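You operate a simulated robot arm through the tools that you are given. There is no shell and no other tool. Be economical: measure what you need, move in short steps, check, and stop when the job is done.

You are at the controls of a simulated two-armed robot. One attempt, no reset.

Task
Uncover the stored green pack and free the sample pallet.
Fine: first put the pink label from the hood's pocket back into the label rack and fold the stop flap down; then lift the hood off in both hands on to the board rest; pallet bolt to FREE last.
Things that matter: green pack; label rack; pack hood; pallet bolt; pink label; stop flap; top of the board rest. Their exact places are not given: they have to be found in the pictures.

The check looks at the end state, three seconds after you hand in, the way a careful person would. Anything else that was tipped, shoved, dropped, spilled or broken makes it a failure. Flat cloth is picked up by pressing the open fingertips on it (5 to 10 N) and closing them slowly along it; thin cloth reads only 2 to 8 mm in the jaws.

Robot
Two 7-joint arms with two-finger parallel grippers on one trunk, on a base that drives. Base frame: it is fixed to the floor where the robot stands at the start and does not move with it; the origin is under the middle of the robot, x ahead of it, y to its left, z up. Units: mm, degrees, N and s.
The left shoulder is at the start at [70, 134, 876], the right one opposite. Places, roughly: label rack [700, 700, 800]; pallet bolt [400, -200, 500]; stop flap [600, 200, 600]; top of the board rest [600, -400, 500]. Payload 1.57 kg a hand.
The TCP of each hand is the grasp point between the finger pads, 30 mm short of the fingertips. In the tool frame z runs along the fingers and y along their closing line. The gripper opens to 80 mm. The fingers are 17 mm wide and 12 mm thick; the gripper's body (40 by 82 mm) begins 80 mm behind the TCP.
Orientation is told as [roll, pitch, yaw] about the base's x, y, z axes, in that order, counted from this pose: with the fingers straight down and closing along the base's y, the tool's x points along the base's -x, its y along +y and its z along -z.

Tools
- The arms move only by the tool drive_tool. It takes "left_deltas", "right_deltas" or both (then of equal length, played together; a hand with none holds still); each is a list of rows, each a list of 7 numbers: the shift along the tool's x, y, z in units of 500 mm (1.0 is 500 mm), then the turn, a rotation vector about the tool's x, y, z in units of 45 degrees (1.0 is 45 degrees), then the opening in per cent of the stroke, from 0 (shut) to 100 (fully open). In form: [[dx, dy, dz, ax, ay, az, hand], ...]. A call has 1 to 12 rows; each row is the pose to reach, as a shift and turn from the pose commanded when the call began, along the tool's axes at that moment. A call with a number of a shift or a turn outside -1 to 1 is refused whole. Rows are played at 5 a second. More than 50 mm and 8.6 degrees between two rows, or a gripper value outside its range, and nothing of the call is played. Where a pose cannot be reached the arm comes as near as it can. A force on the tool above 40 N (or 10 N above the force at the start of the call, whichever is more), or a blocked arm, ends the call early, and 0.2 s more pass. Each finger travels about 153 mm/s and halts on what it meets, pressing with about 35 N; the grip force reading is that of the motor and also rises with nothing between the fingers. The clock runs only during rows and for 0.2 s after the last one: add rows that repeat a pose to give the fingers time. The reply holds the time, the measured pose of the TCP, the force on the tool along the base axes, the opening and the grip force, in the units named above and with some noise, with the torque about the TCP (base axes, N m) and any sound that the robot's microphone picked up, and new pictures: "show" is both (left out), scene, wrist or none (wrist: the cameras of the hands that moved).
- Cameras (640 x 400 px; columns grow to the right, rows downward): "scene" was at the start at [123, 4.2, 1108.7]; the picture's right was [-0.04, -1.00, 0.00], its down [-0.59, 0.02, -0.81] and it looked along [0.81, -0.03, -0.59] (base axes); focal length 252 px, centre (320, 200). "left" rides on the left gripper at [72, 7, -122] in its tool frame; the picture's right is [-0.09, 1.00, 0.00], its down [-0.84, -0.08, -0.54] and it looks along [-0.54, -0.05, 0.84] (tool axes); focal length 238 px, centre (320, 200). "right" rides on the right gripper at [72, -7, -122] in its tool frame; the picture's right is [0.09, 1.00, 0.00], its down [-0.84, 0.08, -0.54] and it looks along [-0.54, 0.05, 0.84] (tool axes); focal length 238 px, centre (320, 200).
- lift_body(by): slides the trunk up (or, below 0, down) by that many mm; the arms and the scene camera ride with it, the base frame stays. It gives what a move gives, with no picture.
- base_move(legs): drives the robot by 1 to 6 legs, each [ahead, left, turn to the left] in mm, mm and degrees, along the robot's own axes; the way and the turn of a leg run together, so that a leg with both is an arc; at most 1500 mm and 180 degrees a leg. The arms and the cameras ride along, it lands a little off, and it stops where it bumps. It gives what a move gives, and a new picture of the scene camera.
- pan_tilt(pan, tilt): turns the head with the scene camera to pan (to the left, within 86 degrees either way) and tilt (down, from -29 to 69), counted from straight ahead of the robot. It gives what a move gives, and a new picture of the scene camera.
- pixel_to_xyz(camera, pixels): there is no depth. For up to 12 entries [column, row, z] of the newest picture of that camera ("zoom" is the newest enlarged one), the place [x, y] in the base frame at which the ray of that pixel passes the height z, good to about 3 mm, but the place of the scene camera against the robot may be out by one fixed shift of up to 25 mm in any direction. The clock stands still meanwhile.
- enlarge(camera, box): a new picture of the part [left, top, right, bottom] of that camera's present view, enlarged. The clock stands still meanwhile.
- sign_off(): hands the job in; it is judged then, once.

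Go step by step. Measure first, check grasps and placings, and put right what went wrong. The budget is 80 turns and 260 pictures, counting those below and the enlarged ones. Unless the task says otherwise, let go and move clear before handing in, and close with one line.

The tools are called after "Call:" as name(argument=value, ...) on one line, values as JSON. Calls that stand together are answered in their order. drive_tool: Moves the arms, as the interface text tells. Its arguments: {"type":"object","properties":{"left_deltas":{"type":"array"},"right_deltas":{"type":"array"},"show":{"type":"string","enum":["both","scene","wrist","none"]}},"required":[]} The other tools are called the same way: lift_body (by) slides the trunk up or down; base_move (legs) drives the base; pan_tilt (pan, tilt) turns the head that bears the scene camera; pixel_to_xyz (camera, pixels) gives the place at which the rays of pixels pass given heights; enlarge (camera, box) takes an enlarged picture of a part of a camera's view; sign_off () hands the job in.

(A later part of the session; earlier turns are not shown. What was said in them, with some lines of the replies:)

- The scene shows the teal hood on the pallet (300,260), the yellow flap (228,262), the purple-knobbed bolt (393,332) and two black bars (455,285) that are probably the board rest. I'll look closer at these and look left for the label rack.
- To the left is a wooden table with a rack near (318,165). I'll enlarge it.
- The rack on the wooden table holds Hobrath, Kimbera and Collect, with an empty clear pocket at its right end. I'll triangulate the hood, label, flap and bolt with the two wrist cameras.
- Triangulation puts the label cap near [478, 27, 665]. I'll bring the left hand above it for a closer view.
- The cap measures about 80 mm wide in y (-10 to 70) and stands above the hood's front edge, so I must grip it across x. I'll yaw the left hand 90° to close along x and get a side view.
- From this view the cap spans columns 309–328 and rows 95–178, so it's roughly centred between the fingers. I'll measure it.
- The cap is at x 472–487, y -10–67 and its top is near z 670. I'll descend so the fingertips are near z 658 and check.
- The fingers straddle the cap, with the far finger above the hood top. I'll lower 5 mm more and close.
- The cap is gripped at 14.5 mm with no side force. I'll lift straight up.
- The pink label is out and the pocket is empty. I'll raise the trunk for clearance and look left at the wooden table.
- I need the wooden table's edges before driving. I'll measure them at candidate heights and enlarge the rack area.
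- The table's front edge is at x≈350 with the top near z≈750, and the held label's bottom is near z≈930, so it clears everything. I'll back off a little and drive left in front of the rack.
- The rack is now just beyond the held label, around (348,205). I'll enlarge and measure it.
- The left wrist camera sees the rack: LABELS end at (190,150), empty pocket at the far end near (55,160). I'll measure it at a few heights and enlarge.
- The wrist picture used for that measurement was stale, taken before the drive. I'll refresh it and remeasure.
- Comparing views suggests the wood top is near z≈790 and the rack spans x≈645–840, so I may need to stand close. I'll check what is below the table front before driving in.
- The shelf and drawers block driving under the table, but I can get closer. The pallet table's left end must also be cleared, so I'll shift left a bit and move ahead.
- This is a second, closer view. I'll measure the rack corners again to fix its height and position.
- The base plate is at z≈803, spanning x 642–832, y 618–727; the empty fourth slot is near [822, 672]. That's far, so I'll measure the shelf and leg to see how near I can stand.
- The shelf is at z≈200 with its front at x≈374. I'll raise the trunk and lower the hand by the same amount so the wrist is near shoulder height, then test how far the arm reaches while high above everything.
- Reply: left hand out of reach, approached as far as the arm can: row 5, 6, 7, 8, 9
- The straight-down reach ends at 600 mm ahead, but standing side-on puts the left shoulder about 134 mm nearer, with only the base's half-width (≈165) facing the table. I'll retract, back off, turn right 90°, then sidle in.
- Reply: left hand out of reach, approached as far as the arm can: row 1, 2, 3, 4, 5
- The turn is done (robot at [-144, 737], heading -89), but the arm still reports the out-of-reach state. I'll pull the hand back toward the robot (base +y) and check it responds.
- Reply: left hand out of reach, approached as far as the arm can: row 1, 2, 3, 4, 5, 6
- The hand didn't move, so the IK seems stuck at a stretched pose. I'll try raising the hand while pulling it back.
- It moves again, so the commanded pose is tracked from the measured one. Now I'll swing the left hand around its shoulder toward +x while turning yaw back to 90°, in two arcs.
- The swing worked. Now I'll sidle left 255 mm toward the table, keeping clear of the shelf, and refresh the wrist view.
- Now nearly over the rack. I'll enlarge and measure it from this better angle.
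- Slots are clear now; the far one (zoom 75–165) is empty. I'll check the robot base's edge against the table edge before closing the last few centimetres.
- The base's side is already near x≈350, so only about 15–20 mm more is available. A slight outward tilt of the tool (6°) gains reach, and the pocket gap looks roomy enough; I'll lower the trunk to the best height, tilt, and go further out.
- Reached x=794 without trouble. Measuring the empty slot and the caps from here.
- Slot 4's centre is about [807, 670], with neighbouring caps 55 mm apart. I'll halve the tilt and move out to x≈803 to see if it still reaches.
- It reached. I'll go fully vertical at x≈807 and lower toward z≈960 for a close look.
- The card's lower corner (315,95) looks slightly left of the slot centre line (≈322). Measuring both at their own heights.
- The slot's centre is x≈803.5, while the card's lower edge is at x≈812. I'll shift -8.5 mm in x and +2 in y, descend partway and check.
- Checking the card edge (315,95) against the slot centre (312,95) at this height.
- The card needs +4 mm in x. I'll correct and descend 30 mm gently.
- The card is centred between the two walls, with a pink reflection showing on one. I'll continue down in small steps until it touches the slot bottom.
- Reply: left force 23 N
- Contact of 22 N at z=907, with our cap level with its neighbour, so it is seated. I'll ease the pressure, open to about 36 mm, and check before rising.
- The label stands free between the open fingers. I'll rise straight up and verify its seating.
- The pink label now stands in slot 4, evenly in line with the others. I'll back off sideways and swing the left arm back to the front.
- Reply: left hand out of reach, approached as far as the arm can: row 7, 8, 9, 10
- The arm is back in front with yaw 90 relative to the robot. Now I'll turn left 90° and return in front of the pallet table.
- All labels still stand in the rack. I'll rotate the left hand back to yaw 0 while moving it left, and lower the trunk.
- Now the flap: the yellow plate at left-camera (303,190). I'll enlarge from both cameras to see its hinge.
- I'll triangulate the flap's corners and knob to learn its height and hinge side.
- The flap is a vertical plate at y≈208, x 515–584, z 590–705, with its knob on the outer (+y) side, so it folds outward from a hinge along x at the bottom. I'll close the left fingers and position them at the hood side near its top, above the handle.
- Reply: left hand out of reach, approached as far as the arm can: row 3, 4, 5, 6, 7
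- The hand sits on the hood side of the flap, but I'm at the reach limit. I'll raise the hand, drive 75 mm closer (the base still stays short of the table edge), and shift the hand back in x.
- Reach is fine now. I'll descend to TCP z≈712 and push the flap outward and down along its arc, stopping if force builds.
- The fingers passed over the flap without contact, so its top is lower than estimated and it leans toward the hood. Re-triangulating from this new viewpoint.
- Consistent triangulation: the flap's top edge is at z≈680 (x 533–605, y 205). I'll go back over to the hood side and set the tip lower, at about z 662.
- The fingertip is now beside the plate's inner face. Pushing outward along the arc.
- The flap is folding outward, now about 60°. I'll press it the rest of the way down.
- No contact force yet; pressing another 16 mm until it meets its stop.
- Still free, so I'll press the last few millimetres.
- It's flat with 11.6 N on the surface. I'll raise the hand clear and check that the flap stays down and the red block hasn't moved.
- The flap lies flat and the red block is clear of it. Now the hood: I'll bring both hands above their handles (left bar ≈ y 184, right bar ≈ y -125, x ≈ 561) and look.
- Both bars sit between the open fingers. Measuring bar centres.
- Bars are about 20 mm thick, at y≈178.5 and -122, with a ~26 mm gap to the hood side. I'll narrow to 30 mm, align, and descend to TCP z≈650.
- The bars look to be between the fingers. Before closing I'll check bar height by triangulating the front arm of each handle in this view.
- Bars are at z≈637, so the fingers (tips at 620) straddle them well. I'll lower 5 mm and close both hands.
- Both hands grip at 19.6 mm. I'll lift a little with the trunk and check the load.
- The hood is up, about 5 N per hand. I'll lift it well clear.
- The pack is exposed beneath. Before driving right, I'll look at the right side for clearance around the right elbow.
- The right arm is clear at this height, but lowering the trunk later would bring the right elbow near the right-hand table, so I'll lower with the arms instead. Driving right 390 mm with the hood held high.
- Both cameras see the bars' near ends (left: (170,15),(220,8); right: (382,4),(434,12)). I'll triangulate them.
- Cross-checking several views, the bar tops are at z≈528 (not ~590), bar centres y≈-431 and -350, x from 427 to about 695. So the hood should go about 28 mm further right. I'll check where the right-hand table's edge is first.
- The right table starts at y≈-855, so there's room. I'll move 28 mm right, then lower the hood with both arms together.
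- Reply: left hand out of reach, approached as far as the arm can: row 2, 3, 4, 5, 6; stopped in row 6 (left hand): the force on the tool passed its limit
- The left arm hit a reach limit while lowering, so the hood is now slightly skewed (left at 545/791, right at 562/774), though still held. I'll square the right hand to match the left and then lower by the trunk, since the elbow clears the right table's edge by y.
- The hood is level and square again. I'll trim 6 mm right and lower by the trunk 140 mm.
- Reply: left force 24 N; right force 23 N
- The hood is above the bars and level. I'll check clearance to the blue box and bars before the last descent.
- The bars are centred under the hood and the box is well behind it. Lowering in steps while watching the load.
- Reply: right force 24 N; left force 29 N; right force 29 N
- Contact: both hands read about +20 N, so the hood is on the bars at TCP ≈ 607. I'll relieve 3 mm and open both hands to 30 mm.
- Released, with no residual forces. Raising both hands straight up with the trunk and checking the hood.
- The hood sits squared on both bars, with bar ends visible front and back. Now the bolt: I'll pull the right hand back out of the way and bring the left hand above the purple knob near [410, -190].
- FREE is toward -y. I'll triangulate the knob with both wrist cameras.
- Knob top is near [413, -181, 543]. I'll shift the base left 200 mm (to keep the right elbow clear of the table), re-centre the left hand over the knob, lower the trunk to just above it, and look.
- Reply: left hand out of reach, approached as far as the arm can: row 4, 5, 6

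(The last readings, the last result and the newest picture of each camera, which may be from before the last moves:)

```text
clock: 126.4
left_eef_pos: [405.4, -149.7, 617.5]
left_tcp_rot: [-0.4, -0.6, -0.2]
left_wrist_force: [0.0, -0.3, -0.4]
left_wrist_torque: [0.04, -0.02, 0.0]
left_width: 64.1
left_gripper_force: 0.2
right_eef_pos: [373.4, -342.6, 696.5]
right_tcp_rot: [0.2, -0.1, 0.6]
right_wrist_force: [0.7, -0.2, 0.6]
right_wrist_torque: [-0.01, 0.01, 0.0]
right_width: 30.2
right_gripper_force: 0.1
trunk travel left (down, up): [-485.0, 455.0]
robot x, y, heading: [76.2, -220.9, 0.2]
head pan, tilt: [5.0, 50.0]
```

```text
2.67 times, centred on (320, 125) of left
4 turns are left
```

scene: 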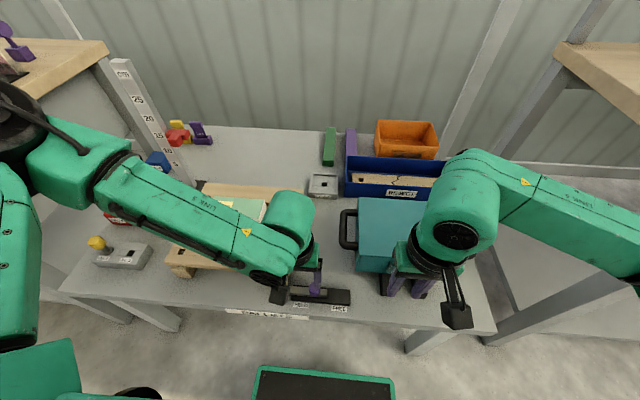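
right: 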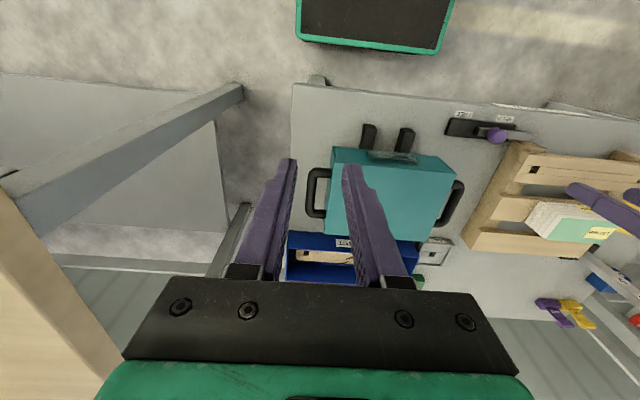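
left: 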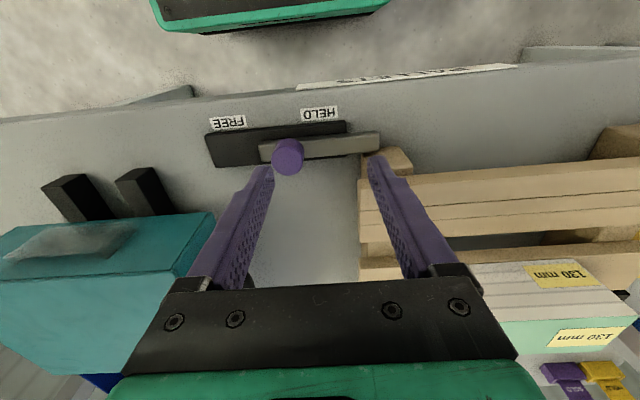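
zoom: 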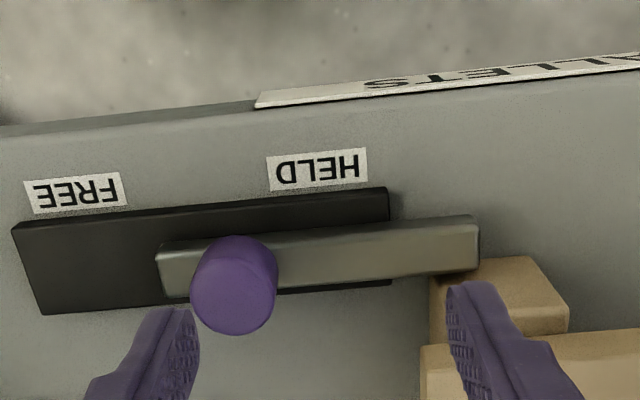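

The knob is at about [408, -179]; the left arm is at its inward limit here, so I'll shift the base right 140 mm, bring the hand back over the knob, grip it, and slide it toward FREE (-y) up to its stop.

Call:
base_move(legs=[[0, -140, 0]])

Call:
drive_tool(left_deltas=[[-0.004, 0.08, 0, 0, 0, 0, 60], [-0.004, 0.16, 0, 0, 0, 0, 60], [-0.004, 0.222, 0, 0, 0, 0, 60], [-0.004, 0.222, 0, 0, 0, 0, 60], [-0.004, 0.222, 0.05, 0, 0, 0, 60], [-0.004, 0.222, 0.09, 0, 0, 0, 60], [-0.004, 0.222, 0.115, 0, 0, 0, 60], [-0.004, 0.222, 0.115, 0, 0, 0, 40], [-0.004, 0.222, 0.115, 0, 0, 0, 0], [-0.004, 0.222, 0.115, 0, 0, 0, 0], [-0.004, 0.222, 0.115, 0, 0, 0, 0]], show="wrist")

Call:
drive_tool(left_deltas=[[0, -0.012, 0, 0, 0, 0, 0], [0, -0.024, 0, 0, 0, 0, 0], [0, -0.036, 0, 0, 0, 0, 0], [0, -0.048, 0, 0, 0, 0, 0], [0, -0.06, 0, 0, 0, 0, 0], [0, -0.072, 0, 0, 0, 0, 0], [0, -0.084, 0, 0, 0, 0, 0], [0, -0.096, 0, 0, 0, 0, 0], [0, -0.108, 0, 0, 0, 0, 0], [0, -0.12, 0, 0, 0, 0, 0], [0, -0.13, 0, 0, 0, 0, 0]])

Call:
enlarge(camera="left", box=[200, 50, 440, 200])

```text
clock: 127.7
left_eef_pos: [405.6, -290.7, 618.9]
left_tcp_rot: [-0.2, -0.6, -0.3]
left_wrist_force: [0.4, 0.2, -0.8]
left_wrist_torque: [0.0, 0.04, -0.01]
left_width: 64.2
left_gripper_force: 0.1
right_eef_pos: [373.7, -481.8, 696.2]
right_tcp_rot: [0.3, -0.1, 0.5]
right_wrist_force: [-0.1, -0.2, -0.2]
right_wrist_torque: [0.0, -0.02, 0.0]
right_width: 30.7
right_gripper_force: 0.1
trunk travel left (down, up): [-485.0, 455.0]
robot x, y, heading: [72.6, -359.6, 0.0]
head pan, tilt: [5.0, 50.0]
```

scene: 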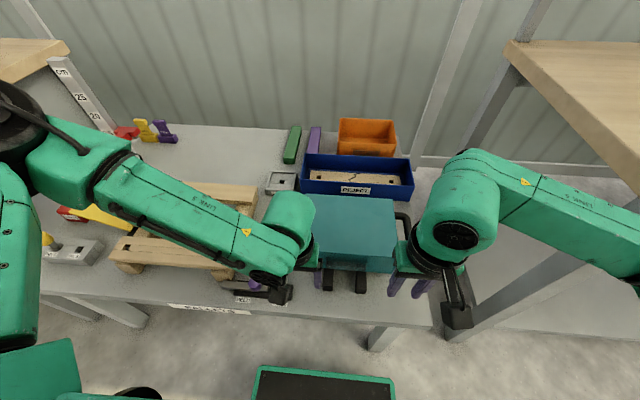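

```text
clock: 130.1
left_eef_pos: [410.7, -180.6, 559.1]
left_tcp_rot: [-0.3, -0.5, -0.1]
left_wrist_force: [0.4, -2.0, -4.3]
left_wrist_torque: [-0.06, -0.38, -0.01]
left_width: 27.0
left_gripper_force: 37.1
right_eef_pos: [372.2, -482.3, 696.7]
right_tcp_rot: [0.2, -0.1, 0.5]
right_wrist_force: [1.1, 0.1, 0.0]
right_wrist_torque: [0.0, 0.02, 0.02]
right_width: 30.3
right_gripper_force: 0.1
trunk travel left (down, up): [-485.0, 455.0]
robot x, y, heading: [71.6, -358.8, -0.1]
head pan, tilt: [5.0, 50.0]
```

left: 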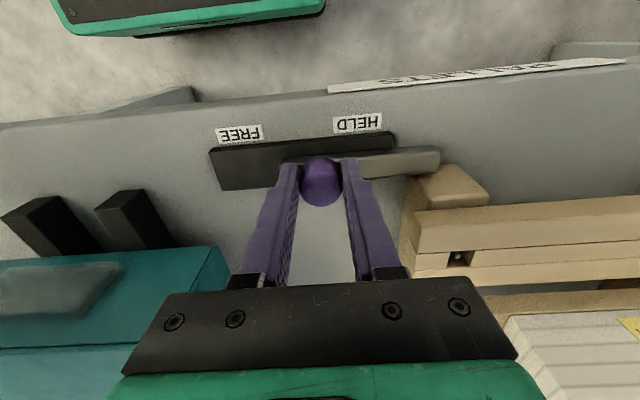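

```text
clock: 132.2
left_eef_pos: [410.1, -225.7, 559.8]
left_tcp_rot: [1.0, -0.6, 0.4]
left_wrist_force: [-1.8, 14.6, 5.6]
left_wrist_torque: [-0.16, -0.1, -0.01]
left_width: 27.0
left_gripper_force: 37.6
right_eef_pos: [372.7, -480.7, 696.4]
right_tcp_rot: [0.4, -0.1, 0.7]
right_wrist_force: [-0.6, -0.3, -0.1]
right_wrist_torque: [0.05, 0.02, 0.0]
right_width: 30.6
right_gripper_force: 0.0
trunk travel left (down, up): [-485.0, 455.0]
robot x, y, heading: [71.6, -358.2, 0.2]
head pan, tilt: [5.0, 50.0]
stopped in row 10 (left hand): the force on the tool passed its limit (the readings are from after the stop); the commanded pose is now the measured one
```

scene: 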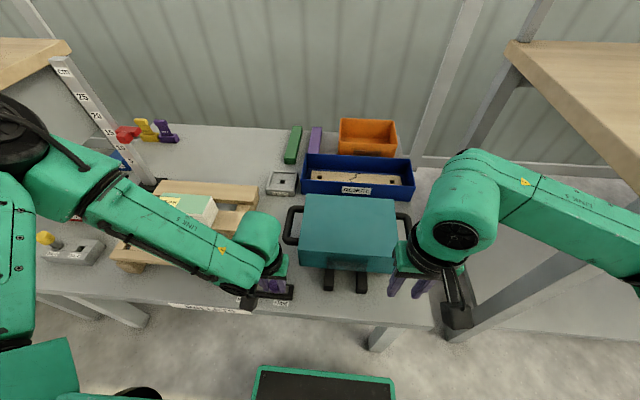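
left: 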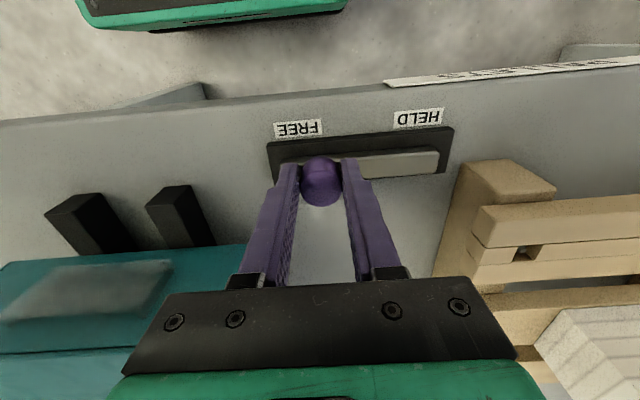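

```text
2.67 times, centred on (320, 125) of left
3 turns are left
```

zoom: 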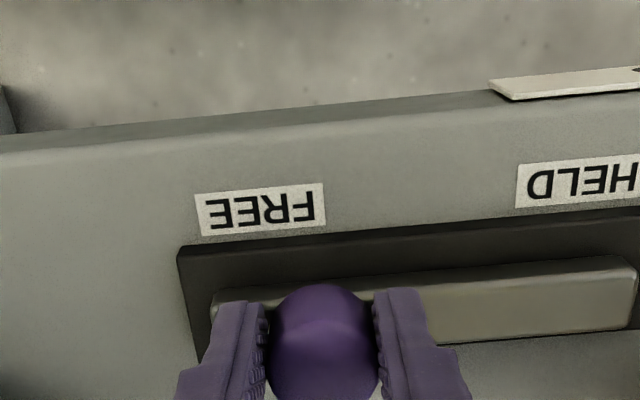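

The bolt slid to its stop: the bar lies wholly on its plate at FREE, withdrawn from the pallet. I'll release, rise clear and verify the whole scene.

Call:
drive_tool(left_deltas=[[0, 0, 0, 0, 0, 0, 40], [0, 0, 0, 0, 0, 0, 60], [0, 0, 0, 0, 0, 0, 60], [0, 0, -0.05, 0, 0, 0, 60], [0, 0, -0.1, 0, 0, 0, 60]], show="none")

Call:
lift_body(by=200)

Call:
base_move(legs=[[-150, 150, 0]])

Call:
enlarge(camera="scene", box=[160, 150, 480, 350])

Call:
pan_tilt(pan=35, tilt=40)

```text
clock: 133.4
left_eef_pos: [409.0, -229.1, 609.9]
left_tcp_rot: [0.6, -0.6, 0.2]
left_wrist_force: [0.7, 0.2, 0.2]
left_wrist_torque: [0.01, 0.01, -0.01]
left_width: 47.7
left_gripper_force: 0.2
right_eef_pos: [373.9, -480.9, 696.7]
right_tcp_rot: [0.2, 0.0, 0.6]
right_wrist_force: [-0.5, 0.5, 0.3]
right_wrist_torque: [0.03, -0.02, -0.03]
right_width: 30.5
right_gripper_force: 0.1
trunk travel left (down, up): [-485.0, 455.0]
robot x, y, heading: [73.0, -355.1, 0.0]
head pan, tilt: [5.0, 50.0]
```

```text
clock: 135.6
left_eef_pos: [408.5, -228.9, 809.0]
left_tcp_rot: [0.7, -0.6, 0.2]
left_wrist_force: [0.9, -0.4, -0.5]
left_wrist_torque: [0.0, -0.03, 0.0]
left_width: 48.0
left_gripper_force: 0.0
right_eef_pos: [372.7, -480.9, 897.1]
right_tcp_rot: [0.2, -0.2, 0.5]
right_wrist_force: [0.7, 0.0, 0.8]
right_wrist_torque: [0.01, 0.0, 0.01]
right_width: 30.8
right_gripper_force: 0.0
trunk travel left (down, up): [-685.0, 255.0]
robot x, y, heading: [71.8, -354.4, 0.1]
head pan, tilt: [5.0, 50.0]
```

```text
clock: 137.3
left_eef_pos: [260.4, -78.0, 809.1]
left_tcp_rot: [0.7, -0.7, 0.1]
left_wrist_force: [0.8, 0.2, 0.2]
left_wrist_torque: [0.02, -0.04, -0.03]
left_width: 48.0
left_gripper_force: 0.1
right_eef_pos: [224.1, -329.6, 896.7]
right_tcp_rot: [0.3, -0.1, 0.6]
right_wrist_force: [-0.4, 0.5, -0.6]
right_wrist_torque: [-0.01, 0.01, -0.02]
right_width: 30.4
right_gripper_force: 0.1
trunk travel left (down, up): [-685.0, 255.0]
robot x, y, heading: [-80.6, -207.7, -0.0]
head pan, tilt: [5.0, 50.0]
```

scene: 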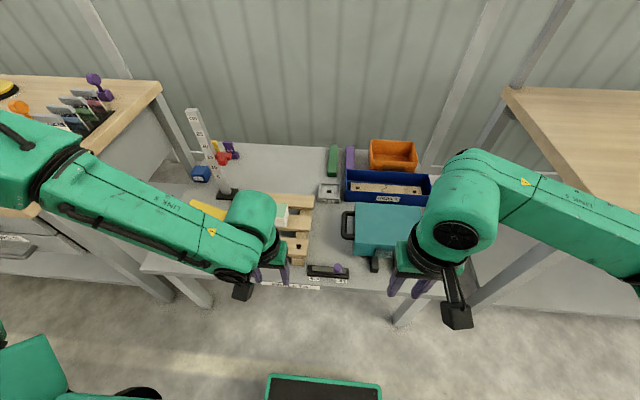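

```text
2.00 times, centred on (320, 250) of scene
```

zoom: 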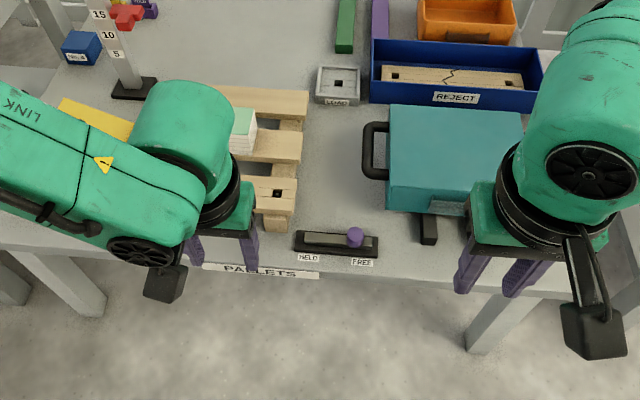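

```text
clock: 138.2
left_eef_pos: [260.2, -77.5, 809.0]
left_tcp_rot: [0.7, -0.5, 0.2]
left_wrist_force: [0.7, 0.4, 0.1]
left_wrist_torque: [0.0, 0.04, -0.01]
left_width: 48.1
left_gripper_force: 0.1
right_eef_pos: [224.5, -331.2, 896.6]
right_tcp_rot: [0.3, -0.1, 0.5]
right_wrist_force: [0.2, 0.5, -0.1]
right_wrist_torque: [0.03, 0.0, 0.0]
right_width: 30.3
right_gripper_force: 0.1
trunk travel left (down, up): [-685.0, 255.0]
robot x, y, heading: [-77.0, -205.2, 0.2]
head pan, tilt: [35.0, 40.0]
2 turns are left
```

scene: 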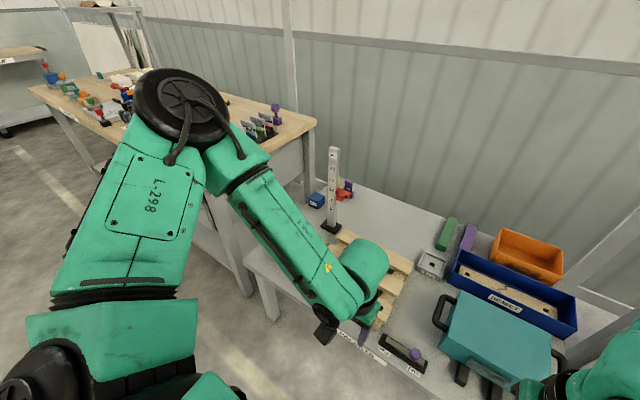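

The last pictures show the knob over FREE with the bar off the pallet, the hood on both bars, the flap down, the pack uncovered, and the labels standing in the rack. Both hands are empty and clear, so I'm handing in.

Call:
sign_off()

```text
The job is handed in.
```

I've handed the job in: the pink label is back in the label rack, the stop flap is down, the hood rests on the board rest, the green pack is uncovered and the pallet bolt is at FREE.
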